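You operate a simulated robot arm through the tools that you are given. There is no shell and no other tool. Be economical: measure what you need, move in short steps, check, and stop when the job is done.

You are at the controls of a simulated robot arm. One attempt, no reset.

TASK
Rivet the tag that the card names to the black strap, then lay them in the teal tray.
Fine: one stroke, slide in first and out after; fingers clear of the hood; the punch stays locked; the tag ends facing as it lay.

The check looks at the end state, three seconds after you hand in, the way a careful person would. Anything else that was tipped, shoved, dropped, spilled or broken makes it a failure.

THE ROBOT
A 6-joint arm with a two-finger parallel gripper, fixed in place. Base frame: the origin is at the foot of the arm, x ahead of it, y to its left, z up. Lengths are in m, angles in rad, forces in N, time in s.
With the tool pointing down near the work surface it reaches from about 0.36 to 0.76 m from the base axis. Its first joint turns from -1.152 to 1.152 rad. Payload 2.45 kg.
The tool frame sits at the grasp point between the pads (the TCP): z along the fingers, y along the line on which they close. The tips reach 0.024 m beyond it. The gripper opens to 0.068 m. The fingers are 0.017 m wide and 0.01 m thick; the gripper's body (0.04 by 0.07 m) begins 0.041 m behind the TCP.
Orientation is that of the tool frame in the base frame, as a unit quaternion [w, x, y, z]. With the fingers straight down and closing along the base's y, the tool's x points along the base's -x, its y along +y and its z along -z.

THE INTERFACE
- The arm moves only by the tool step_arm. Its argument "commands" is a list of rows, each a list of 6 numbers: the shift along the base's x, y, z in m, then the turn, a rotation vector about the base's x, y, z in rad. In form: [[tx, ty, tz, ax, ay, az], ...]. A call has 1 to 8 rows; each row shifts and turns the commanded pose from where the row before left it. "claw" is the gripper command, from -1 (fully open) to 1 (shut), values between in proportion, set as the call begins (left out, the last holds). Rows are played at 5 a second. More than 0.05 m and 0.15 rad between two rows, or a gripper value outside its range, and nothing of the call is played. A pose out of reach is approached as far as the arm can. The call stops where the force on the tool passes 40 N (or 10 N more than at its start, if that is more) or the arm is blocked; 0.2 s more then pass. Each finger travels about 0.108 m/s and halts on what it meets, pressing with about 38 N; the grip force reading is that of the motor and also rises with nothing between the fingers. The clock runs only during rows and for 0.2 s after the last one: add rows that do not move to give the fingers time. It gives the time, the measured TCP pose, the force on the tool (base axes), the opening and the grip force at its end, in the units of the frame above (readings bear some noise).
- Cameras (640 x 400 px; columns grow to the right, rows downward): "scene" is fixed at [0.1716, 0.4328, 1.4626]; the picture's right is [-0.50, -0.87, 0.00], its down [-0.58, 0.34, -0.74] and it looks along [0.64, -0.37, -0.67] (base axes); focal length 328 px, centre (320, 200). "wrist" rides on the gripper at [0.084, 0.011, -0.075] in the tool frame; the picture's right is [-0.13, 0.99, 0.00], its down [-0.60, -0.08, -0.79] and it looks along [-0.79, -0.10, 0.61] (tool axes); focal length 251 px, centre (320, 200).
- capture(camera): a new picture of that camera. No time passes.
- pixel_to_xyz(camera, pixels): there is no depth. For up to 12 entries [column, row, z] of the newest picture of that camera ("zoom" is the newest enlarged one), the place [x, y] in the base frame at which the ray of that pixel passes the height z, good to about 0.002 m, but the place of the scene camera against the robot may be out by one fixed shift of up to 0.025 m in any direction. No time passes.
- enlarge(camera, box): a new picture of the part [left, top, right, bottom] of that camera's present view, enlarged. No time passes.
- sign_off(): hands the job in; it is judged then, once.

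Keep the steps short. Do not move on a guess: measure, check each grasp and each placing, and mend mistakes. In all there are 80 turns and 54 pictures (those below and enlarged ones count). Leave the gripper open and the arm clear of the work at the hand-in unless told otherwise, and finish with a single line.

The tools are called after ">>>" as name(argument=value, ...) on one line, values as JSON. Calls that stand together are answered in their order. step_arm: Moves the arm, as the interface text tells. Its arguments: {"type":"object","properties":{"commands":{"type":"array"},"claw":{"type":"number"}},"required":["commands"]} The other tools are called the same way: capture (camera) takes a picture; pixel_to_xyz (camera, pixels) gives the place at which the rays of pixels pass given heights; enlarge (camera, box) takes an enlarged picture of a part of a camera's view; sign_off () hands the job in.

At the start:

```text
time_s: 0.0
ee_pos: [0.4053, 0.1627, 1.1838]
ee_rot: [-0.001, -0.001, 1.0, 0.0]
ft_force: [0.0, 0.3, -0.4]
finger_gap: 0.0679
grasp_force: 0.2
```

scene: 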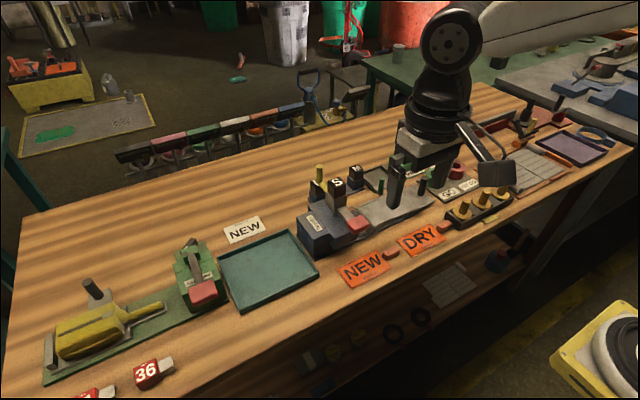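
wrist: 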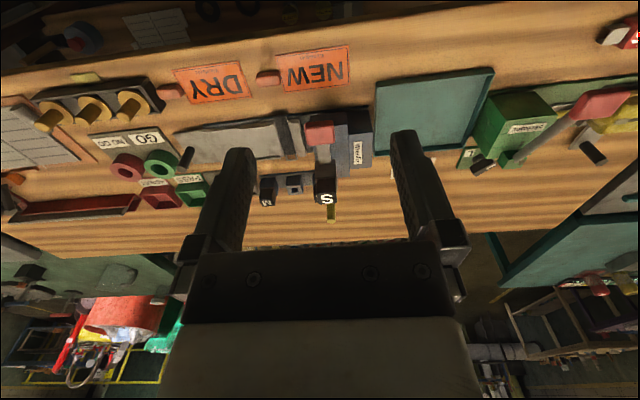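

I see a bench with a yellow tool, green device, teal tray, a blue machine and several labels. I'll enlarge the left and middle parts of the scene to find the card, tags, strap and riveter.

>>> enlarge(camera="scene", box=[20, 220, 240, 400])

>>> enlarge(camera="scene", box=[210, 150, 390, 300])

>>> enlarge(camera="scene", box=[350, 110, 640, 290])

>>> enlarge(camera="wrist", box=[220, 40, 640, 260])

```text
2.22 times, centred on (130, 310) of scene
```

zoom: 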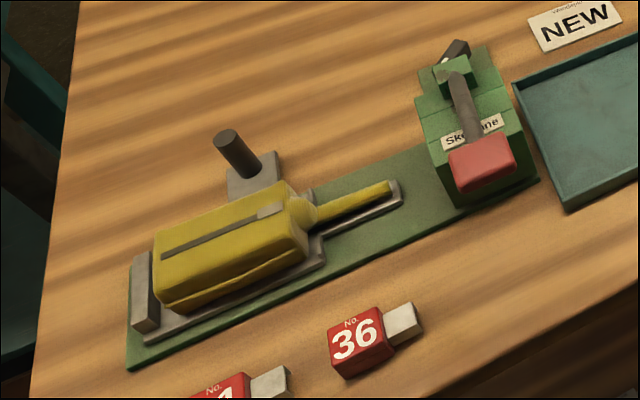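

```text
2.67 times, centred on (300, 225) of scene
```

zoom: 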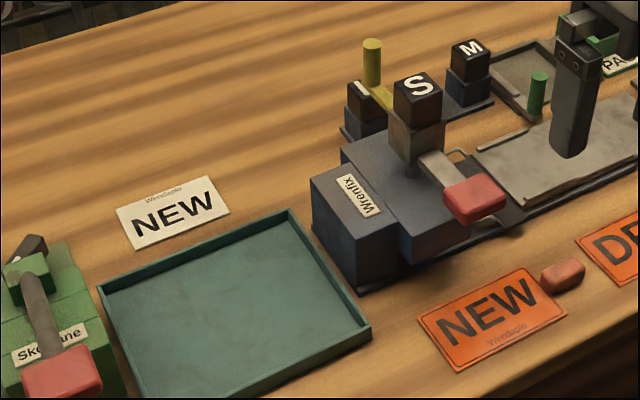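

```text
2.21 times, centred on (495, 200) of scene
```

zoom: 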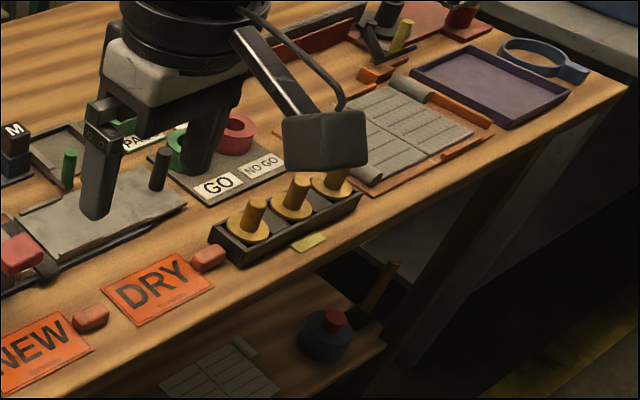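

```text
1.52 times, centred on (430, 150) of wrist
```

zoom: 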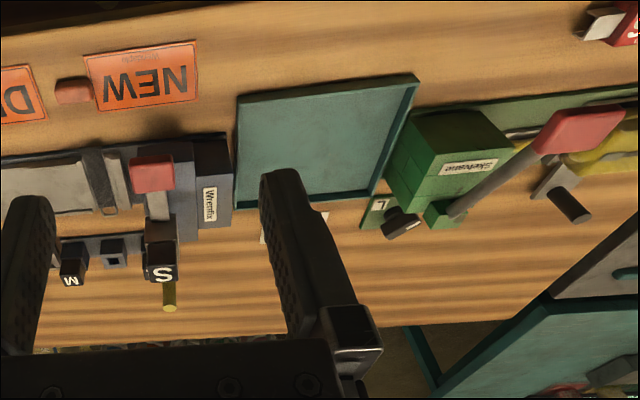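

Next I'll get base coordinates of the main items at bench height from fresh pictures of both cameras.

>>> pixel_to_xyz(camera="scene", pixels=[[365, 270, 0.862], [420, 240, 0.862], [390, 256, 0.862], [268, 270, 0.862], [320, 225, 0.9], [355, 220, 0.9], [145, 372, 0.865], [244, 229, 0.86], [200, 290, 0.9], [100, 330, 0.9], [392, 205, 0.88], [480, 208, 0.88]])

>>> pixel_to_xyz(camera="wrist", pixels=[[311, 71, 0.862], [212, 83, 0.862], [269, 78, 0.862], [432, 110, 0.862], [322, 130, 0.9], [240, 135, 0.88], [360, 150, 0.9], [520, 110, 0.9], [128, 165, 0.86], [80, 105, 0.87], [75, 205, 0.87], [615, 35, 0.865]])

```text
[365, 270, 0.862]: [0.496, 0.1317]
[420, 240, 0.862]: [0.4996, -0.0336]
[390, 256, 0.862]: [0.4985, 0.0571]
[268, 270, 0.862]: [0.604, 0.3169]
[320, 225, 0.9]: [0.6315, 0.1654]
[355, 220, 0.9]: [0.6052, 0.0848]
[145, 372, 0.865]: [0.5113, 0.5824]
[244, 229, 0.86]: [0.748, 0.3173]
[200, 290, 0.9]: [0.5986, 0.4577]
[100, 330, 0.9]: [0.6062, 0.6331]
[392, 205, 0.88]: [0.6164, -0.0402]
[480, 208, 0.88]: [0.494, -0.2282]
```

```text
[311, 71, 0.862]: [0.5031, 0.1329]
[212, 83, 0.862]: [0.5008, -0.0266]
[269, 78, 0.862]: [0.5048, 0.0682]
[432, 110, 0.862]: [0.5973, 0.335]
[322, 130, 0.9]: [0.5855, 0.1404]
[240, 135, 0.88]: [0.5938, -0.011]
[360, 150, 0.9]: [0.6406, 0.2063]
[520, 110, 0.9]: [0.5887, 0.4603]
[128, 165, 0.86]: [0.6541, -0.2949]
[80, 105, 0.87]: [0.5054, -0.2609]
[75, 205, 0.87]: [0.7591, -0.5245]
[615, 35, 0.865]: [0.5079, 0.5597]
```

Now a tight wrist enlargement of the blue press and its slide, and of the right side.

>>> enlarge(camera="wrist", box=[160, 40, 400, 230])

>>> step_arm(commands=[[-0.01, -0.05, 0.02, 0, 0, 0], [0, -0.05, 0.02, 0, 0, 0], [0, -0.05, 0.0, 0, 0, 0], [0, -0.05, 0, 0, 0, 0], [0, -0.05, 0, 0, 0, 0], [0, -0.05, 0, 0, 0, 0]])

>>> enlarge(camera="scene", box=[280, 140, 480, 300])

>>> capture(camera="wrist")

```text
2.11 times, centred on (280, 135) of wrist
```

zoom: 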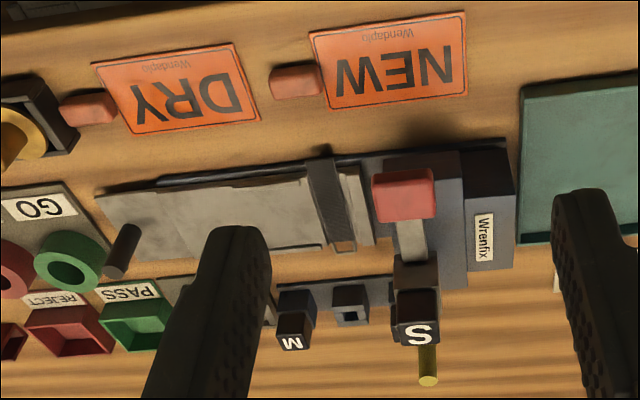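

```text
refused: row 1 steps farther than a row can; nothing moved
```

```text
2.50 times, centred on (380, 220) of scene
```

zoom: 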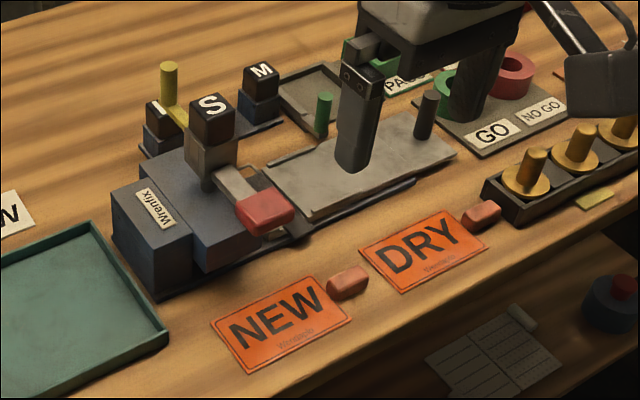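

```text
45 pictures are left
```

wrist: 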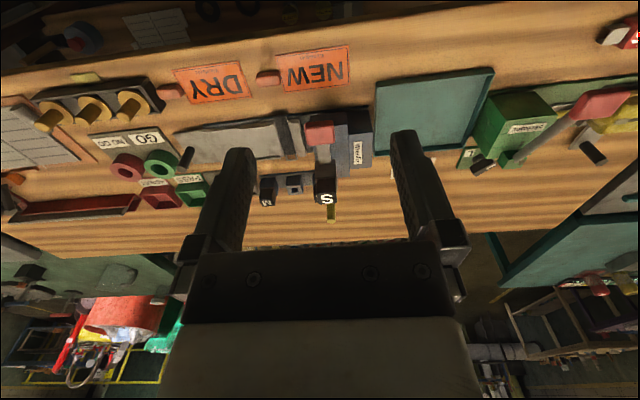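

The move was refused for a step slightly too long. Retrying with shorter steps so the arm leaves the press uncovered.

>>> step_arm(commands=[[0, -0.045, 0.0, 0, 0, 0], [0, -0.045, 0.0, 0, 0, 0], [0, -0.045, 0.0, 0, 0, 0], [0, -0.045, 0, 0, 0, 0], [0, -0.045, 0, 0, 0, 0], [0, -0.045, 0, 0, 0, 0], [0, -0.045, 0, 0, 0, 0]])

>>> enlarge(camera="scene", box=[290, 150, 450, 270])

>>> enlarge(camera="wrist", box=[300, 30, 640, 240])

```text
time_s: 1.6
ee_pos: [0.4012, -0.1529, 1.1829]
ee_rot: [-0.001, -0.001, 1.0, -0.001]
ft_force: [-0.7, 0.0, 0.5]
finger_gap: 0.0683
grasp_force: 0.0
```

```text
3.33 times, centred on (370, 210) of scene
```

zoom: 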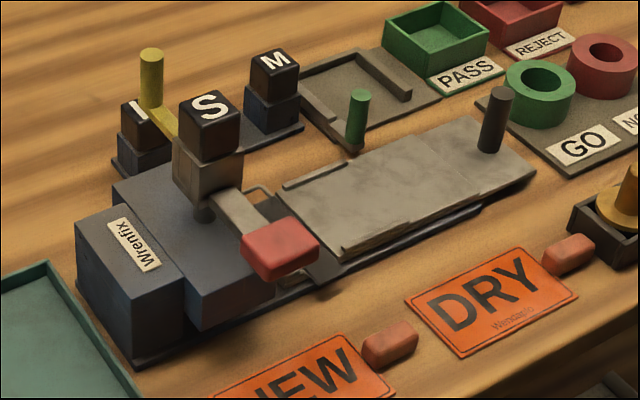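

```text
1.88 times, centred on (470, 135) of wrist
```

zoom: 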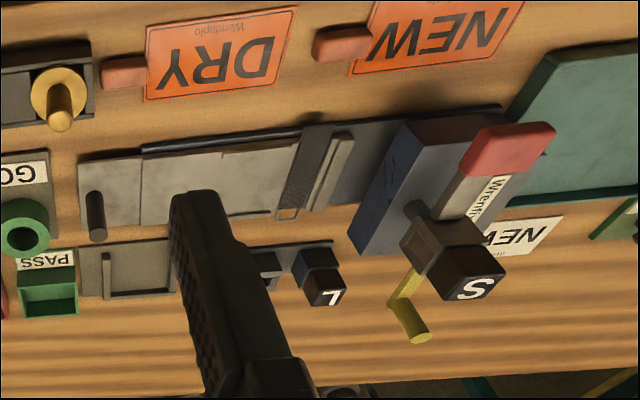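

The black strap lies across the slide's end near the blue press (about scene px 365,222). The arm will go nearer for a detailed look.

>>> step_arm(commands=[[0.01, 0.045, -0.015, 0, 0, 0], [0.01, 0.045, -0.015, 0, 0, 0], [0.01, 0.045, -0.015, 0, 0, 0], [0.01, 0.03, -0.03, 0, 0, 0], [0, 0.0, -0.03, 0, 0, 0]])

>>> enlarge(camera="wrist", box=[200, 0, 520, 200])

```text
time_s: 2.8
ee_pos: [0.444, 0.0143, 1.0784]
ee_rot: [-0.001, 0.0, 1.0, 0.0]
ft_force: [0.9, 0.1, -1.0]
finger_gap: 0.0681
grasp_force: 0.1
```

```text
2.00 times, centred on (360, 100) of wrist
```

zoom: 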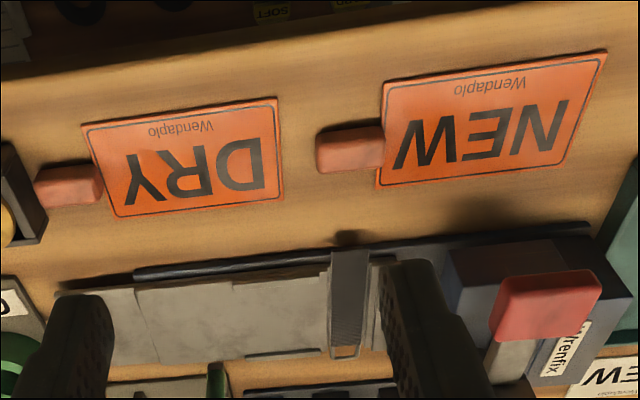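

The strap runs across the slide end in x. I need the slide's shape in detail, so I enlarge from the scene and get wrist view from another spot.

>>> step_arm(commands=[[0, -0.04, -0.01, 0, 0, 0], [0, -0.04, -0.01, 0, 0, 0], [0, -0.03, 0, 0, 0, 0]])

>>> enlarge(camera="wrist", box=[240, 0, 640, 240])

>>> enlarge(camera="scene", box=[335, 180, 435, 245])

```text
time_s: 3.6
ee_pos: [0.4406, -0.0951, 1.0602]
ee_rot: [0.0, 0.0, 1.0, 0.001]
ft_force: [-0.7, 0.8, 0.3]
finger_gap: 0.0678
grasp_force: 0.0
```

```text
1.60 times, centred on (440, 120) of wrist
```

zoom: 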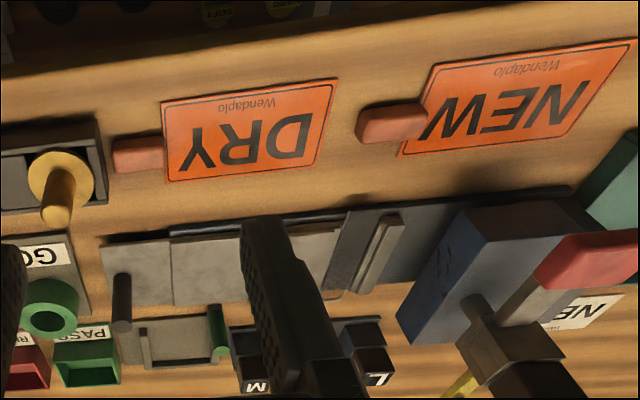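

```text
6.15 times, centred on (385, 212) of scene
```

zoom: 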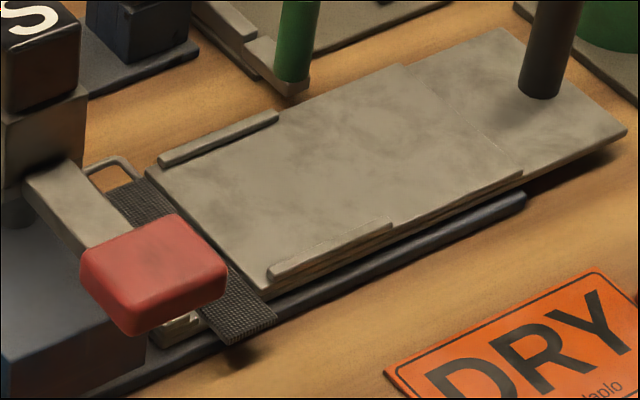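

The slide has two side fences, a strap channel and an end ridge toward the press. The tag is to sit between the fences with its +y edge over the strap. I'll turn the gripper 90° so it can pinch the red grip block across x, with the camera on the -y side looking to the press.

>>> step_arm(commands=[[0.01, 0.01, 0, 0, 0, 0.143], [0.01, 0.01, 0, 0, 0, 0.143], [0.01, 0.01, 0, 0, 0, 0.143], [0.01, 0.01, 0, 0, 0, 0.143], [0.01, 0.01, 0, 0, 0, 0.143], [0.01, 0.01, 0, 0, 0, 0.143]])

>>> step_arm(commands=[[0.0, 0, 0, 0, 0, 0.143], [0, 0, 0, 0, 0, 0.143], [0, 0, 0, 0, 0, 0.143], [0, 0, 0, 0, 0, 0.143], [0, 0, 0, 0, 0, 0.1408], [0, 0, 0, 0, 0, 0]])

>>> capture(camera="wrist")

```text
time_s: 5.0
ee_pos: [0.5042, -0.0367, 1.0582]
ee_rot: [0.0, -0.417, 0.909, -0.001]
ft_force: [-0.3, -0.3, 0.5]
finger_gap: 0.0681
grasp_force: 0.2
```

```text
time_s: 6.4
ee_pos: [0.5053, -0.0373, 1.0566]
ee_rot: [0.0, 0.708, -0.706, 0.0]
ft_force: [0.5, -0.4, -0.4]
finger_gap: 0.0677
grasp_force: 0.0
```

```text
39 pictures are left
```

wrist: 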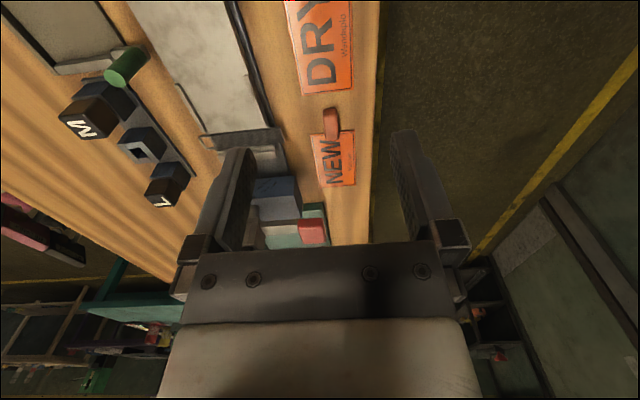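

Good view. I enlarge the tag NEW and slide ahead of measuring.

>>> enlarge(camera="wrist", box=[120, 0, 400, 175])

>>> enlarge(camera="wrist", box=[240, 90, 370, 245])

```text
2.29 times, centred on (260, 88) of wrist
```

zoom: 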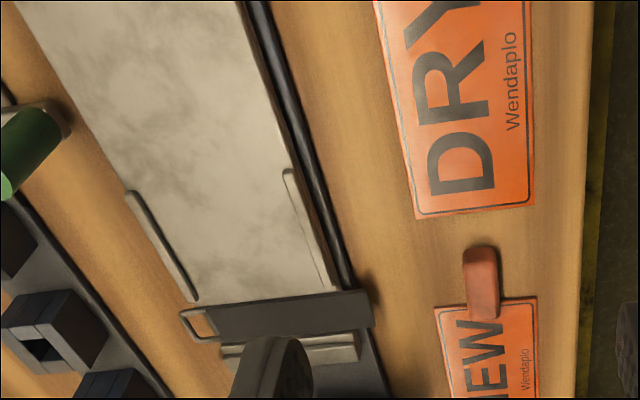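

```text
2.58 times, centred on (305, 168) of wrist
```

zoom: 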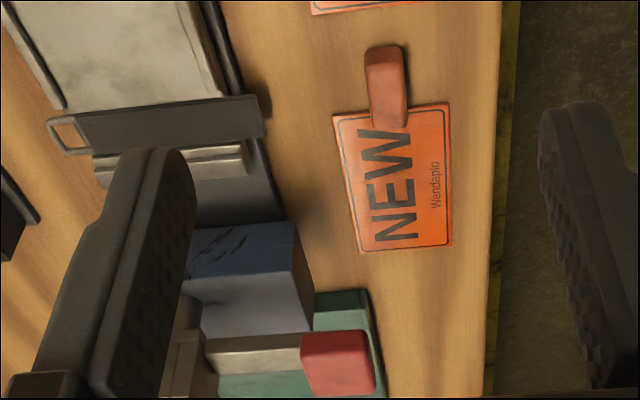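

Measuring tag corners and block (zoom), and slide features (wrist px).

>>> pixel_to_xyz(camera="zoom", pixels=[[333, 117, 0.862], [448, 102, 0.862], [452, 245, 0.862], [360, 253, 0.862], [366, 52, 0.875], [403, 48, 0.875], [407, 122, 0.875], [371, 125, 0.875], [375, 73, 0.862], [411, 130, 0.862]])

>>> pixel_to_xyz(camera="wrist", pixels=[[177, 85, 0.885], [204, 131, 0.885], [246, 75, 0.885], [266, 126, 0.885], [212, 135, 0.88], [280, 127, 0.88], [283, 141, 0.88], [216, 148, 0.88], [218, 153, 0.885], [275, 147, 0.885], [177, 85, 0.87], [266, 126, 0.87]])

>>> pixel_to_xyz(camera="scene", pixels=[[360, 205, 0.885], [378, 198, 0.885], [377.5, 224, 0.885], [396.5, 216, 0.885], [360, 205, 0.87], [378, 198, 0.87], [377.5, 224, 0.87], [396.5, 216, 0.87], [370, 235, 0.88], [377, 231, 0.88], [351, 210.5, 0.88], [361.5, 208, 0.88]])

```text
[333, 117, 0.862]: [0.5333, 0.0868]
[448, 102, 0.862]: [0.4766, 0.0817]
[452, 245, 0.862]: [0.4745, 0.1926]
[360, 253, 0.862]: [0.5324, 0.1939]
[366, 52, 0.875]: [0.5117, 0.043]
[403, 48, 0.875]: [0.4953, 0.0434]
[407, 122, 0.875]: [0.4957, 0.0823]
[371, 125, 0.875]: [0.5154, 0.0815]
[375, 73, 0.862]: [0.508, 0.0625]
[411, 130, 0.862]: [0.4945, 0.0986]
```

```text
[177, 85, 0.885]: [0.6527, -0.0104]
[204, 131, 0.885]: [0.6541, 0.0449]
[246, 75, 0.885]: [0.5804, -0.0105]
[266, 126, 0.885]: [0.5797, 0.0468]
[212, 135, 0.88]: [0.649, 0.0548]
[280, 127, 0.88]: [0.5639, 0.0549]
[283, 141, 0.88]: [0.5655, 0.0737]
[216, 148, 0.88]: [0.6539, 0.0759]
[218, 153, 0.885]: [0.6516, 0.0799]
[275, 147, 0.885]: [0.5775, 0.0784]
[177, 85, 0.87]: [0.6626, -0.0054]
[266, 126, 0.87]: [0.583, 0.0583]
```

```text
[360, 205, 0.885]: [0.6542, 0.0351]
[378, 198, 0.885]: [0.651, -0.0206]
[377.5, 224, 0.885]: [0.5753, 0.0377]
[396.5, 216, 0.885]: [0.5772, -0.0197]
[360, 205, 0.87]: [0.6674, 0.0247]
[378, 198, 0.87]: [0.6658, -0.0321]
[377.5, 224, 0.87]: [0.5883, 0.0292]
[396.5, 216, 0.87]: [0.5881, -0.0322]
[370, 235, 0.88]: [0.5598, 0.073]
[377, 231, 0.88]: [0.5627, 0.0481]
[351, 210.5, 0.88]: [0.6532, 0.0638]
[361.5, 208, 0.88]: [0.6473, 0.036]
```

Tag NEW spans x 0.476–0.533, y 0.084–0.193; its red block is at x≈0.504, y 0.045–0.085. I'll hover over the block at (0.504, 0.064), opening narrowed a little, and check.

>>> step_arm(commands=[[0, 0.045, -0.01, 0, 0, 0], [0, 0.045, -0.02, 0, 0, 0], [0, 0.011, -0.045, 0, 0, 0], [0, 0, -0.045, 0, 0, 0], [0, 0, 0, 0, 0, 0]], claw=-0.4)

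>>> capture(camera="wrist")

>>> pixel_to_xyz(camera="scene", pixels=[[336.4, 269.2, 0.862], [392.8, 270.8, 0.862], [346.8, 289.6, 0.862], [381.6, 250.8, 0.862]])

```text
time_s: 7.6
ee_pos: [0.5045, 0.0644, 0.9399]
ee_rot: [0.0, -0.707, 0.707, 0.0]
ft_force: [-0.5, 0.1, 0.2]
finger_gap: 0.0477
grasp_force: 0.0
```

```text
36 pictures are left
```

wrist: 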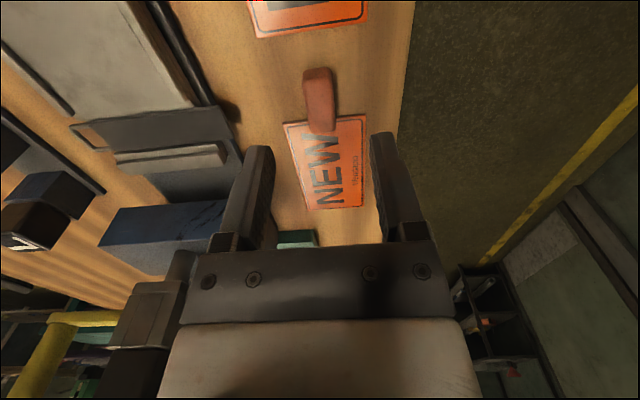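

```text
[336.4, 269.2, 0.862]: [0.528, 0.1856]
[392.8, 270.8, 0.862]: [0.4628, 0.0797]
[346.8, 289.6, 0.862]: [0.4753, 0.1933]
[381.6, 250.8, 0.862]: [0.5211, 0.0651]
```

Checking the block position from this nearer view before going down, plus the slide again for parallax.

>>> pixel_to_xyz(camera="wrist", pixels=[[303, 72, 0.875], [331, 70, 0.875], [337, 130, 0.875], [307, 132, 0.875], [285, 124, 0.862], [366, 114, 0.862], [366, 207, 0.862], [307, 211, 0.862], [74, 113, 0.885], [190, 103, 0.885], [218, 145, 0.885], [107, 125, 0.88]])

>>> enlarge(camera="wrist", box=[0, 0, 260, 180])

```text
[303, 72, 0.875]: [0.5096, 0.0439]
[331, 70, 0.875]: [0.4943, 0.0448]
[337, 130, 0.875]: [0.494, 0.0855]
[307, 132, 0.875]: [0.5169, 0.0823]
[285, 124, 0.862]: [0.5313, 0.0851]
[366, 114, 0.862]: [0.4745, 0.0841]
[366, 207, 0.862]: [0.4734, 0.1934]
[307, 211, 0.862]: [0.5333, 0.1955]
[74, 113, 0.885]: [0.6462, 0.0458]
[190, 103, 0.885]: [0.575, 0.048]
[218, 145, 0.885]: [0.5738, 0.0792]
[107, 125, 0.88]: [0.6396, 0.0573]
```

```text
2.22 times, centred on (130, 90) of wrist
```

zoom: 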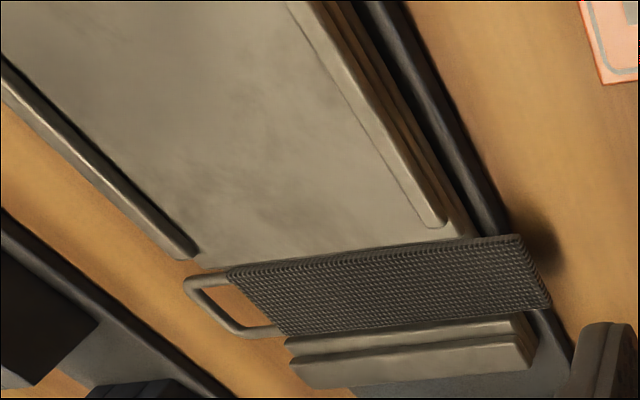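

The slide is very clear here: two fences, strap, and a stepped ridge. Measuring the same points for height by parallax.

>>> pixel_to_xyz(camera="zoom", pixels=[[440, 222, 0.885], [440, 222, 0.875], [195, 255, 0.885], [195, 255, 0.875], [415, 222, 0.88], [180, 240, 0.88], [470, 236, 0.88], [535, 310, 0.88], [288, 335, 0.88], [228, 270, 0.88], [520, 340, 0.88], [290, 357, 0.88]])

```text
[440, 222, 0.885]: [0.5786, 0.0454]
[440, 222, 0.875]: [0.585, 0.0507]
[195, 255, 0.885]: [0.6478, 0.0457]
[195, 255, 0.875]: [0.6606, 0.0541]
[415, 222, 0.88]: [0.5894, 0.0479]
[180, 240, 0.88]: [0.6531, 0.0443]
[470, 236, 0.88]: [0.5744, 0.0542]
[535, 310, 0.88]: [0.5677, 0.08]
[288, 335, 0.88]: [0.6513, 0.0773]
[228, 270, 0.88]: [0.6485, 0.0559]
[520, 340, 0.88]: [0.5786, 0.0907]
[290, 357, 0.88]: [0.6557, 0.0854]
```

Block centre confirmed (0.504, 0.064); the slide centre is x≈0.617 and the strap y 0.055–0.078, bed height ≈0.88. Going down on the block.

>>> step_arm(commands=[[0, 0, -0.025, 0, 0, 0], [0, 0, -0.018, 0, 0, 0], [0, 0, -0.008, 0, 0, 0], [0, 0, 0, 0, 0, 0]])

>>> step_arm(commands=[[0, 0, 0, 0, 0, 0], [0, 0, 0, 0, 0, 0], [0, 0, 0, 0, 0, 0]], claw=1)

>>> capture(camera="wrist")

```text
time_s: 8.6
ee_pos: [0.5049, 0.0626, 0.8881]
ee_rot: [0.001, 0.707, -0.707, 0.0]
ft_force: [-0.4, 0.2, -0.1]
finger_gap: 0.0475
grasp_force: 0.1
```

```text
time_s: 9.4
ee_pos: [0.5047, 0.062, 0.8875]
ee_rot: [0.0, -0.707, 0.707, 0.0]
ft_force: [0.3, -0.4, 0.5]
finger_gap: 0.0164
grasp_force: 34.9
```

```text
34 pictures are left
```

wrist: 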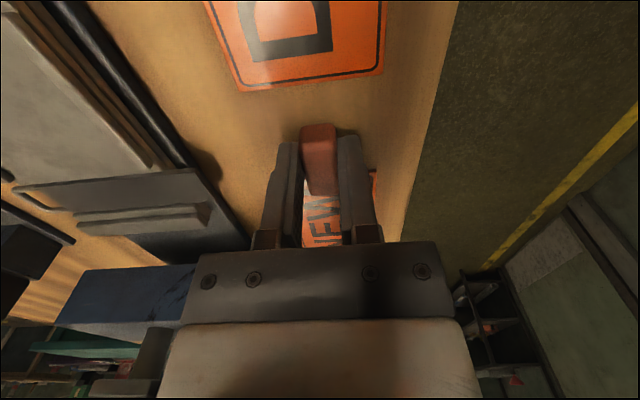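

Grip holds (gap 16.4 mm, 35 N). Lift a little, retreat in -y away from the press lever, then rise, and look.

>>> step_arm(commands=[[0, 0, 0.02, 0, 0, 0], [0, 0, 0.015, 0, 0, 0], [0, -0.04, 0.01, 0, 0, 0], [0, -0.04, 0.015, 0, 0, 0], [0, -0.036, 0.02, 0, 0, 0], [0, 0, 0, 0, 0, 0]])

>>> capture(camera="scene")

>>> capture(camera="wrist")

```text
time_s: 10.8
ee_pos: [0.5022, -0.054, 0.9686]
ee_rot: [0.0, -0.707, 0.707, 0.0]
ft_force: [0.7, -0.3, 0.0]
finger_gap: 0.0001
grasp_force: 23.2
```

```text
33 pictures are left
```

scene: 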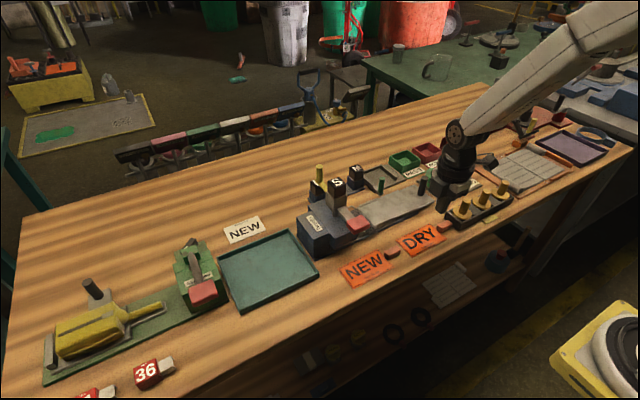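

```text
32 pictures are left
```

wrist: 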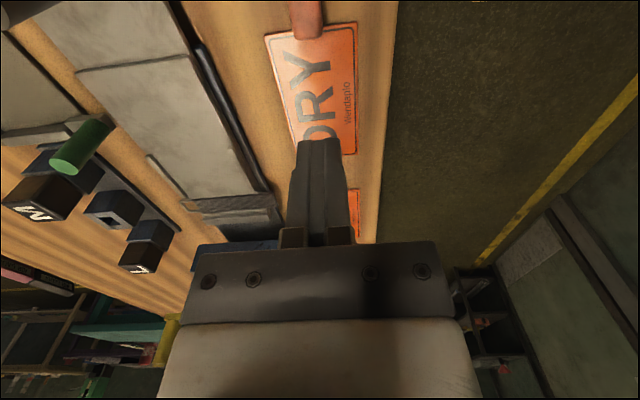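

The block slipped out (gap 0): I gripped too high or lifted too fast. Open and hover again to see the tag.

>>> step_arm(commands=[[0, 0.01, 0, 0, 0, 0], [0, 0.045, -0.01, 0, 0, 0], [0.002, 0.045, -0.02, 0, 0, 0], [0, 0.016, 0, 0, 0, 0], [0, 0, 0, 0, 0, 0]], claw=-0.4)

>>> enlarge(camera="wrist", box=[220, 40, 420, 230])

>>> enlarge(camera="scene", box=[330, 220, 430, 300])

```text
time_s: 12.0
ee_pos: [0.5087, 0.0612, 0.9353]
ee_rot: [0.0, 0.707, -0.707, -0.001]
ft_force: [-0.7, 0.1, -0.6]
finger_gap: 0.0478
grasp_force: 0.1
```

```text
2.11 times, centred on (320, 135) of wrist
```

zoom: 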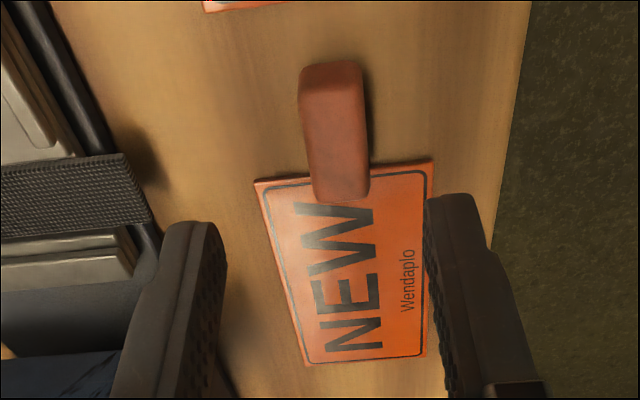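

```text
5.00 times, centred on (380, 260) of scene
```

zoom: 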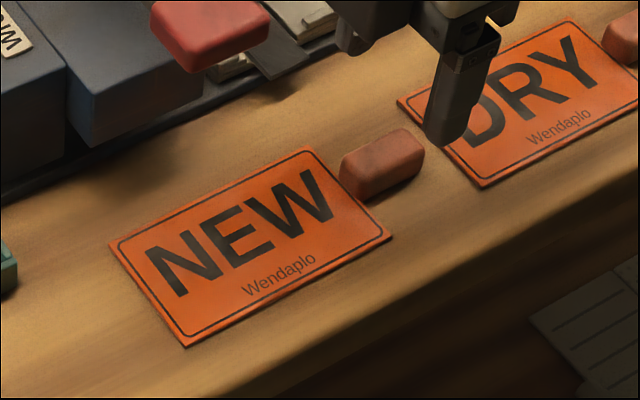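

Tag is still in about the same place. Measuring block and tag again.

>>> pixel_to_xyz(camera="scene", pixels=[[341.6, 248, 0.862]])

>>> enlarge(camera="wrist", box=[220, 40, 420, 230])

>>> pixel_to_xyz(camera="zoom", pixels=[[255, 181, 0.862], [433, 161, 0.862], [427, 356, 0.862], [310, 365, 0.862], [300, 75, 0.875], [360, 70, 0.875], [368, 190, 0.875], [314, 193, 0.875], [300, 75, 0.87], [360, 70, 0.87], [368, 190, 0.87], [314, 193, 0.87]])

```text
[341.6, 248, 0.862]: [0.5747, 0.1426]
```

```text
2.11 times, centred on (320, 135) of wrist
```

zoom: 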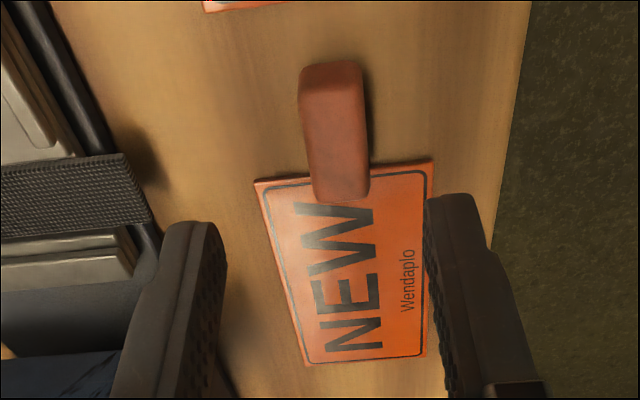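

```text
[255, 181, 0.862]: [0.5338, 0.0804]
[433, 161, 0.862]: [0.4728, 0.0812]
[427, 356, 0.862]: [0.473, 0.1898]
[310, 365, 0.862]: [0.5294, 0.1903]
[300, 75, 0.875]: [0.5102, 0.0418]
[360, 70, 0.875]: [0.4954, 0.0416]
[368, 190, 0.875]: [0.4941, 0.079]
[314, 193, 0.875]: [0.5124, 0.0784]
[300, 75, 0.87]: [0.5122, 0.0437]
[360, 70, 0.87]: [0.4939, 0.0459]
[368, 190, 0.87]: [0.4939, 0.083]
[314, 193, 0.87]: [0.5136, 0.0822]
```

The tag now spans y 0.081–0.190, block y 0.043–0.081, x centre 0.503. I'll grip closer to the tag (y≈0.068) and lower, just above the bench.

>>> step_arm(commands=[[-0.003, 0.006, -0.02, 0, 0, 0], [0, 0, -0.02, 0, 0, 0], [0, 0, -0.007, 0, 0, 0], [0, 0, -0.002, 0, 0, 0], [0, 0, -0.001, 0, 0, 0], [0, 0, 0, 0, 0, 0]])

```text
time_s: 13.4
ee_pos: [0.5045, 0.0683, 0.8871]
ee_rot: [0.0, 0.707, -0.707, -0.001]
ft_force: [-0.2, 0.1, 0.2]
finger_gap: 0.0475
grasp_force: 0.1
```

Height reads 0.887, no contact yet. Feeling down in 1 mm steps.

>>> step_arm(commands=[[0, 0, -0.001, 0, 0, 0], [0, 0, -0.001, 0, 0, 0], [0, 0, 0, 0, 0, 0]])

>>> step_arm(commands=[[0, 0, -0.001, 0, 0, 0], [0, 0, 0, 0, 0, 0]])

```text
time_s: 14.2
ee_pos: [0.504, 0.0693, 0.8848]
ee_rot: [0.0, 0.708, -0.707, 0.0]
ft_force: [0.1, 0.2, -0.6]
finger_gap: 0.0474
grasp_force: 0.0
```

```text
time_s: 14.8
ee_pos: [0.5044, 0.068, 0.8836]
ee_rot: [0.001, -0.707, 0.707, 0.0]
ft_force: [0.1, 0.3, 3.9]
finger_gap: 0.0479
grasp_force: 0.0
```

Light touch on the bench (3.9 N). Raise 0.5 mm, close, then lift slowly.

>>> step_arm(commands=[[0, 0, 0.0007, 0, 0, 0], [0, 0, 0, 0, 0, 0], [0, 0, 0, 0, 0, 0], [0, 0, 0, 0, 0, 0]], claw=1)

>>> step_arm(commands=[[0, 0, 0.003, 0, 0, 0], [0, 0, 0.004, 0, 0, 0], [0, 0, 0.005, 0, 0, 0], [0, 0, 0.006, 0, 0, 0], [0, 0, 0.006, 0, 0, 0], [0, 0, 0, 0, 0, 0]])

>>> capture(camera="wrist")

```text
time_s: 15.8
ee_pos: [0.5036, 0.0692, 0.8839]
ee_rot: [0.0, 0.707, -0.707, 0.0]
ft_force: [0.2, 0.5, 0.6]
finger_gap: 0.0165
grasp_force: 35.4
```

```text
time_s: 17.2
ee_pos: [0.5035, 0.0682, 0.9096]
ee_rot: [0.0, -0.707, 0.707, 0.0]
ft_force: [0.0, 0.6, -0.3]
finger_gap: 0.0165
grasp_force: 35.3
```

```text
28 pictures are left
```

wrist: 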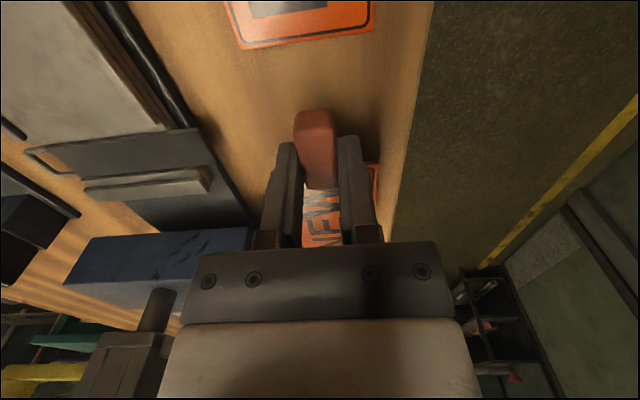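

Still held after 26 mm lift. A scene look to verify that the tag hangs level.

>>> enlarge(camera="scene", box=[310, 170, 450, 300])

```text
3.08 times, centred on (380, 235) of scene
```

zoom: 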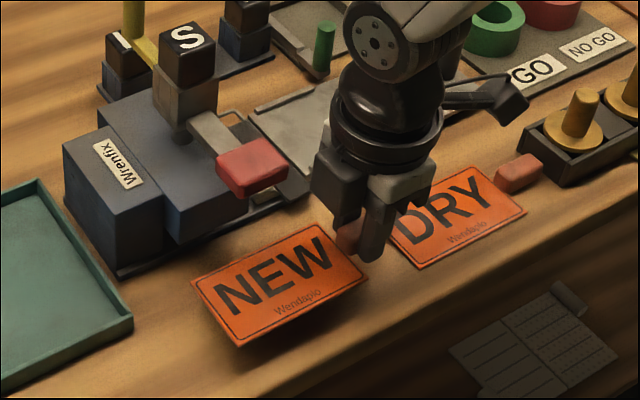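

Tag hangs level with its shadow beneath. Next: go -y 0.11 m and up, then measure from there (green peg position too).

>>> step_arm(commands=[[0, -0.025, 0.01, 0, 0, 0], [0, -0.03, 0.012, 0, 0, 0], [0, -0.03, 0.012, 0, 0, 0], [0, -0.025, 0.005, 0, 0, 0], [0, 0, 0, 0, 0, 0]])

>>> capture(camera="wrist")

>>> pixel_to_xyz(camera="scene", pixels=[[380, 194, 0.87], [380.5, 180, 0.91], [421, 194, 0.885], [424.5, 178, 0.93], [381.5, 179, 0.92]])

```text
time_s: 18.4
ee_pos: [0.5035, -0.0406, 0.9478]
ee_rot: [0.0, -0.707, 0.708, 0.001]
ft_force: [0.2, 0.4, 0.1]
finger_gap: 0.0163
grasp_force: 35.0
```

```text
26 pictures are left
```

wrist: 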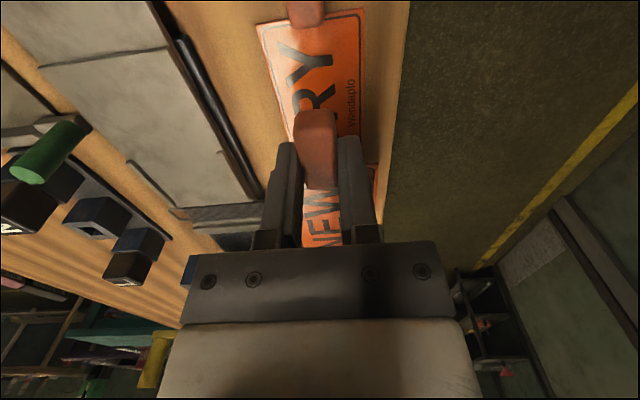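

```text
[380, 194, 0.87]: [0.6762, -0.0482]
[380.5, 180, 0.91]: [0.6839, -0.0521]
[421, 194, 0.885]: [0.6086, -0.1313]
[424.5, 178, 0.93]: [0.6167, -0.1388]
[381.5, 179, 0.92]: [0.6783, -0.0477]
```

The green peg (x≈0.68) and knob (0.612,-0.125, top ≈0.93) both clear the gripper. Moving +x to 0.618 over the slide.

>>> step_arm(commands=[[0.03, 0, 0, 0, 0, 0], [0.03, 0, 0, 0, 0, 0], [0.03, 0, 0, 0, 0, 0], [0.0245, 0, 0, 0, 0, 0], [0, 0, -0.012, 0, 0, 0], [0, 0, -0.01, 0, 0, 0], [0, 0, 0, 0, 0, 0]])

>>> enlarge(camera="wrist", box=[160, 60, 480, 260])

>>> enlarge(camera="scene", box=[320, 160, 430, 250])

```text
time_s: 20.0
ee_pos: [0.6188, -0.0402, 0.9246]
ee_rot: [0.0, -0.707, 0.707, 0.0]
ft_force: [-0.4, 0.2, -0.4]
finger_gap: 0.0166
grasp_force: 35.5
```

```text
2.00 times, centred on (320, 160) of wrist
```

zoom: 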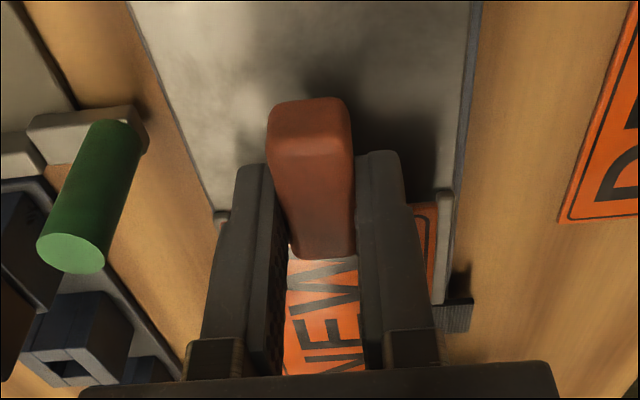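

```text
4.44 times, centred on (375, 205) of scene
```

zoom: 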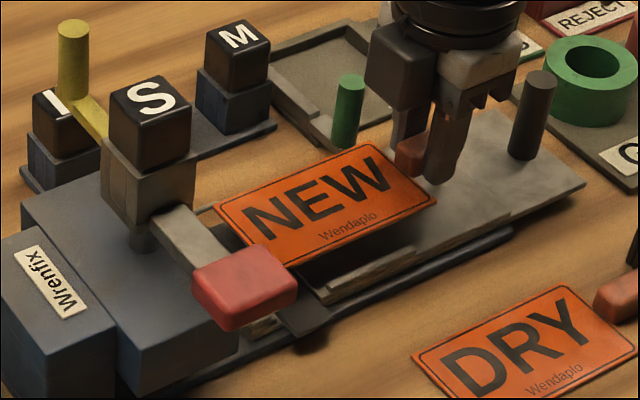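

Measuring tag corner versus fences in this view.

>>> enlarge(camera="wrist", box=[160, 60, 480, 260])

>>> pixel_to_xyz(camera="zoom", pixels=[[437, 205, 0.902], [440, 192, 0.884], [450, 192, 0.884], [434, 300, 0.884], [446, 300, 0.884], [215, 213, 0.884], [228, 213, 0.884], [470, 305, 0.88], [430, 285, 0.902]])

>>> pixel_to_xyz(camera="scene", pixels=[[351.2, 206.3, 0.902], [367, 219.8, 0.902], [401, 205, 0.902], [385.5, 192, 0.902]])

```text
2.00 times, centred on (320, 160) of wrist
```

zoom: 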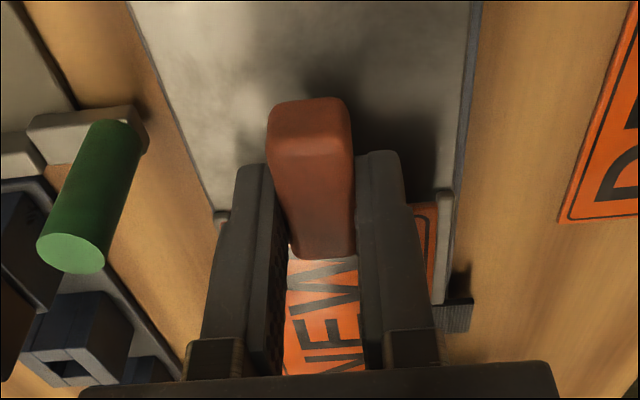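

```text
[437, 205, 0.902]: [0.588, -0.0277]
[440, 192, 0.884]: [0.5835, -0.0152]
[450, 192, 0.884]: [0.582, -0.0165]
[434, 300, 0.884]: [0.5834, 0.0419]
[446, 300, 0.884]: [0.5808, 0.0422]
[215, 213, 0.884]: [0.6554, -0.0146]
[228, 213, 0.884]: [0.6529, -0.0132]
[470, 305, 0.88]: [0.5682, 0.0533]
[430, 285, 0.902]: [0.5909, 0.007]
```

```text
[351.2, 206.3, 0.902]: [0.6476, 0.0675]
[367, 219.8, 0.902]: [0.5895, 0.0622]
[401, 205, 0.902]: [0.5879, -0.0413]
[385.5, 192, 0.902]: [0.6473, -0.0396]
```

Tag front edge x=0.588 and fences' inner faces 0.5835/0.652: centred; far edge would be at y≈0.080. Lowering, feeling for contact.

>>> step_arm(commands=[[0, 0, -0.008, 0, 0, 0], [0, 0, -0.006, 0, 0, 0], [0, 0, -0.002, 0, 0, 0], [0, 0, -0.001, 0, 0, 0], [0, 0, 0, 0, 0, 0]])

>>> step_arm(commands=[[0, 0, -0.001, 0, 0, 0], [0, 0, 0, 0, 0, 0]])

>>> step_arm(commands=[[0, 0, -0.001, 0, 0, 0], [0, 0, 0, 0, 0, 0]])

```text
time_s: 21.2
ee_pos: [0.6172, -0.042, 0.9079]
ee_rot: [0.0, -0.706, 0.708, 0.0]
ft_force: [0.6, -0.5, 0.2]
finger_gap: 0.0166
grasp_force: 35.7
```

```text
time_s: 21.8
ee_pos: [0.6172, -0.0399, 0.9061]
ee_rot: [0.0, 0.707, -0.707, 0.0]
ft_force: [0.2, 0.1, -0.2]
finger_gap: 0.0167
grasp_force: 35.4
```

```text
time_s: 22.4
ee_pos: [0.6174, -0.0406, 0.9045]
ee_rot: [0.0, 0.707, -0.707, 0.0]
ft_force: [0.0, -0.2, -0.1]
finger_gap: 0.0167
grasp_force: 35.5
```

No contact yet at 0.9045; continuing in 1 mm steps.

>>> step_arm(commands=[[0, 0, -0.001, 0, 0, 0], [0, 0, 0, 0, 0, 0]])

>>> step_arm(commands=[[0, 0, -0.001, 0, 0, 0], [0, 0, 0, 0, 0, 0]])

>>> enlarge(camera="scene", box=[330, 170, 420, 240])

```text
time_s: 23.0
ee_pos: [0.6173, -0.0402, 0.9034]
ee_rot: [0.0, 0.707, -0.707, 0.0]
ft_force: [0.1, 0.5, -0.2]
finger_gap: 0.0165
grasp_force: 35.1
```

```text
time_s: 23.6
ee_pos: [0.6169, -0.0411, 0.9032]
ee_rot: [0.0, 0.707, -0.707, 0.0]
ft_force: [1.1, 0.2, -0.6]
finger_gap: 0.0166
grasp_force: 35.1
```

```text
5.71 times, centred on (375, 205) of scene
```

zoom: 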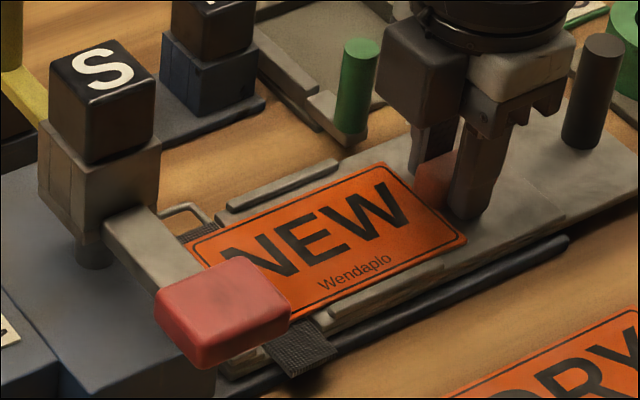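

Tag sits between the fences, nearly down. Continue.

>>> step_arm(commands=[[0, 0, -0.001, 0, 0, 0], [0, 0, 0, 0, 0, 0]])

>>> step_arm(commands=[[0, 0, -0.001, 0, 0, 0], [0, 0, 0, 0, 0, 0]])

>>> step_arm(commands=[[0, 0, -0.0007, 0, 0, 0], [0, 0, 0, 0, 0, 0]])

```text
time_s: 24.2
ee_pos: [0.6182, -0.0421, 0.9017]
ee_rot: [0.0, -0.707, 0.707, 0.001]
ft_force: [-0.4, 0.2, 0.2]
finger_gap: 0.0166
grasp_force: 35.2
```

```text
time_s: 24.8
ee_pos: [0.6176, -0.0413, 0.9028]
ee_rot: [0.001, -0.707, 0.707, 0.0]
ft_force: [-4.5, -0.9, 9.7]
finger_gap: 0.0167
grasp_force: 35.7
```

```text
time_s: 25.4
ee_pos: [0.6181, -0.0411, 0.9032]
ee_rot: [0.0, 0.707, -0.707, 0.001]
ft_force: [-5.7, 0.1, 17.2]
finger_gap: 0.0162
grasp_force: 34.9
```

Seated (contact ≈0.9025, 17 N). Relax 1.5 mm, open partly, lift straight up, then look at the tag edge against strap and ridge.

>>> step_arm(commands=[[0, 0, 0.0015, 0, 0, 0], [0, 0, 0, 0, 0, 0]])

>>> step_arm(commands=[[0, 0, 0, 0, 0, 0], [0, 0, 0, 0, 0, 0], [0, 0, 0.01, 0, 0, 0], [0, 0, 0.02, 0, 0, 0], [0, -0.02, 0.03, 0, 0, 0], [0, -0.02, 0.03, 0, 0, 0], [0, 0, 0, 0, 0, 0]], claw=-0.4)

>>> capture(camera="wrist")

```text
time_s: 26.0
ee_pos: [0.617, -0.0409, 0.9022]
ee_rot: [0.0, -0.707, 0.708, 0.0]
ft_force: [0.6, -0.4, 0.9]
finger_gap: 0.0167
grasp_force: 35.3
```

```text
time_s: 27.6
ee_pos: [0.6156, -0.0794, 0.9959]
ee_rot: [0.0, 0.707, -0.707, 0.0]
ft_force: [0.9, -0.1, 0.4]
finger_gap: 0.0475
grasp_force: 0.0
```

```text
21 pictures are left
```

wrist: 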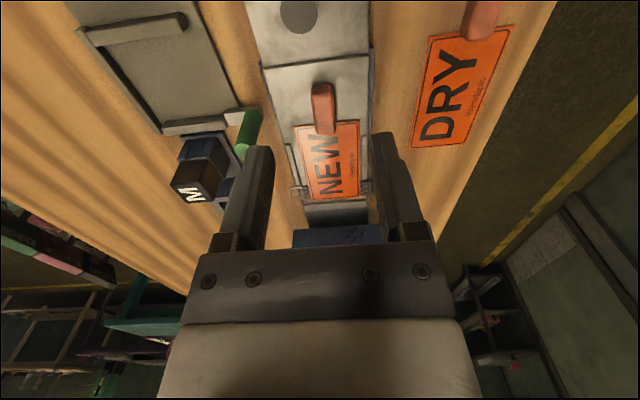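

>>> enlarge(camera="wrist", box=[270, 70, 390, 240])

>>> pixel_to_xyz(camera="wrist", pixels=[[298, 16, 0.93], [312, 200, 0.883], [358, 194, 0.883], [296, 128, 0.883], [358, 120, 0.883]])

```text
2.35 times, centred on (330, 155) of wrist
```

zoom: 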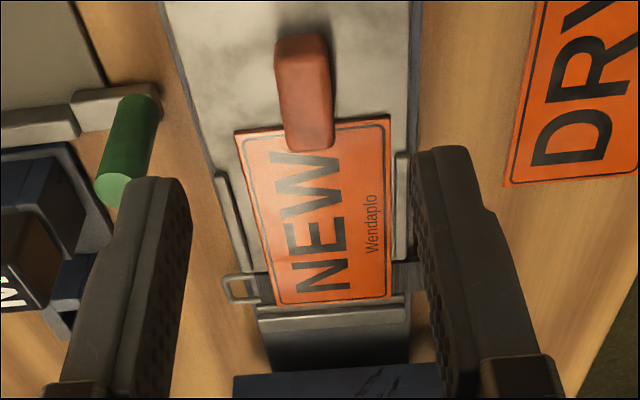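

```text
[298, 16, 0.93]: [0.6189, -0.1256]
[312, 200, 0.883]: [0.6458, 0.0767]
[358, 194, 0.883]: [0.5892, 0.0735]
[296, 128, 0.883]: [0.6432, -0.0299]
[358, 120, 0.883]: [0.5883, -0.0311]
```

Tag edge lies about flush with the strap's far edge; there's a ledge and a ridge beyond. Measuring these to decide on a nudge.

>>> pixel_to_xyz(camera="zoom", pixels=[[280, 305, 0.883], [388, 296, 0.883], [258, 320, 0.88], [405, 305, 0.88], [260, 332, 0.885], [405, 320, 0.885], [262, 345, 0.885], [228, 278, 0.88], [415, 262, 0.88], [415, 292, 0.88], [300, 376, 0.9], [256, 305, 0.88]])

>>> enlarge(camera="wrist", box=[300, 170, 380, 230])

```text
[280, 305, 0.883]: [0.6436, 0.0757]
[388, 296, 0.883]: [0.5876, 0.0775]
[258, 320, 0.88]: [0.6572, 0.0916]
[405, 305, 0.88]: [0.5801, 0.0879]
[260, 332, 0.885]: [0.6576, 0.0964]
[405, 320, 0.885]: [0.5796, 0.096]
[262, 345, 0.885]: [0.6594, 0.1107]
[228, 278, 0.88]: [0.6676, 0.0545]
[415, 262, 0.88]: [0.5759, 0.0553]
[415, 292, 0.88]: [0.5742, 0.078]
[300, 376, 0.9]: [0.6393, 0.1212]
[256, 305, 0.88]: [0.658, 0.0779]
```

```text
6.67 times, centred on (340, 200) of wrist
```

zoom: 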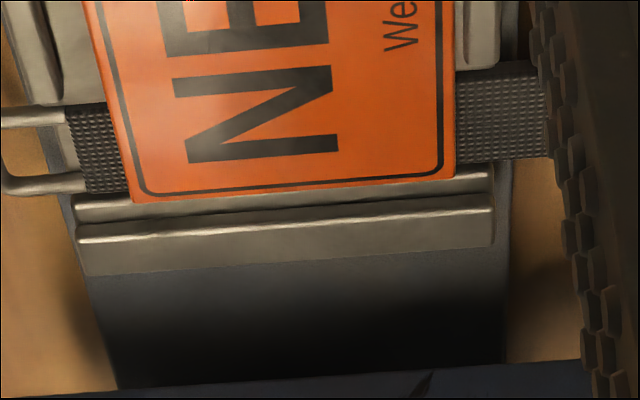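

The ridge stop sits about 8 mm beyond the tag edge. I'll regrip the block and slide the tag gently +y until it touches the stop.

>>> step_arm(commands=[[0.0015, 0.019, -0.03, 0, 0, 0], [0, 0.019, -0.03, 0, 0, 0], [0, 0, -0.02, 0, 0, 0], [0, 0, -0.01, 0, 0, 0], [0, 0, -0.0015, 0, 0, 0], [0, 0, 0, 0, 0, 0]])

>>> step_arm(commands=[[0, 0, 0, 0, 0, 0], [0, 0, 0, 0, 0, 0], [0, 0, 0, 0, 0, 0]], claw=1)

>>> step_arm(commands=[[0, 0.001, 0, 0, 0, 0], [0, 0.001, 0, 0, 0, 0], [0, 0.001, 0, 0, 0, 0], [0, 0, 0, 0, 0, 0]])

```text
time_s: 29.0
ee_pos: [0.6195, -0.0411, 0.9036]
ee_rot: [0.0, 0.708, -0.706, 0.0]
ft_force: [-0.3, 0.3, -0.2]
finger_gap: 0.0475
grasp_force: 0.0
```

```text
time_s: 29.8
ee_pos: [0.6197, -0.0422, 0.9041]
ee_rot: [0.001, 0.707, -0.707, 0.001]
ft_force: [-0.3, -0.4, 0.1]
finger_gap: 0.016
grasp_force: 35.4
```

```text
time_s: 30.8
ee_pos: [0.6199, -0.0389, 0.9023]
ee_rot: [0.001, -0.707, 0.707, 0.0]
ft_force: [-4.3, -0.9, 18.7]
finger_gap: 0.0166
grasp_force: 35.4
```

An 18 N upward reaction has appeared; ease off by 1 mm in z, then continue +y.

>>> step_arm(commands=[[-0.001, 0, 0.001, 0, 0, 0], [0, 0, 0, 0, 0, 0]])

>>> step_arm(commands=[[0, 0.001, 0, 0, 0, 0], [0, 0.001, 0, 0, 0, 0], [0, 0, 0, 0, 0, 0]])

>>> step_arm(commands=[[0, 0.001, 0, 0, 0, 0], [0, 0.001, 0, 0, 0, 0], [0, 0, 0, 0, 0, 0]])

```text
time_s: 31.4
ee_pos: [0.6193, -0.0399, 0.9025]
ee_rot: [0.001, -0.707, 0.707, -0.001]
ft_force: [7.1, 0.7, 12.9]
finger_gap: 0.0163
grasp_force: 35.5
```

```text
time_s: 32.2
ee_pos: [0.6189, -0.0382, 0.9032]
ee_rot: [0.0, 0.708, -0.707, 0.001]
ft_force: [2.9, 0.5, 17.6]
finger_gap: 0.0162
grasp_force: 34.9
```

```text
time_s: 33.0
ee_pos: [0.6189, -0.0348, 0.9023]
ee_rot: [0.0, 0.707, -0.707, 0.0]
ft_force: [-1.7, 0.2, 22.7]
finger_gap: 0.0165
grasp_force: 35.8
```

Vertical force keeps rising with +y. Raise 1.5 mm, and look before more.

>>> step_arm(commands=[[0, 0, 0.0015, 0, 0, 0], [0, 0, 0, 0, 0, 0]])

>>> enlarge(camera="scene", box=[330, 180, 410, 240])

```text
time_s: 33.6
ee_pos: [0.6191, -0.0346, 0.9034]
ee_rot: [0.001, 0.707, -0.707, 0.0]
ft_force: [2.2, 0.1, 5.0]
finger_gap: 0.0166
grasp_force: 35.4
```

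```text
6.67 times, centred on (370, 210) of scene
```

zoom: 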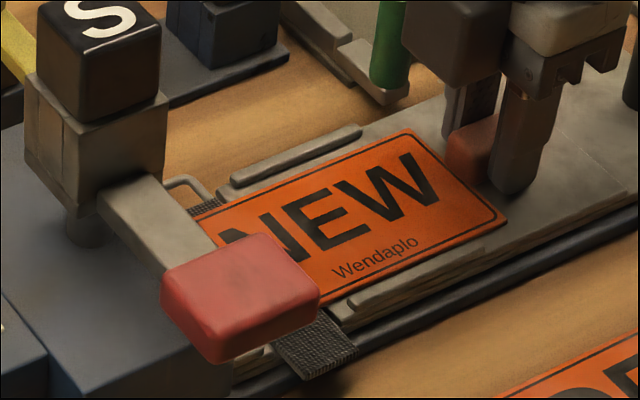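

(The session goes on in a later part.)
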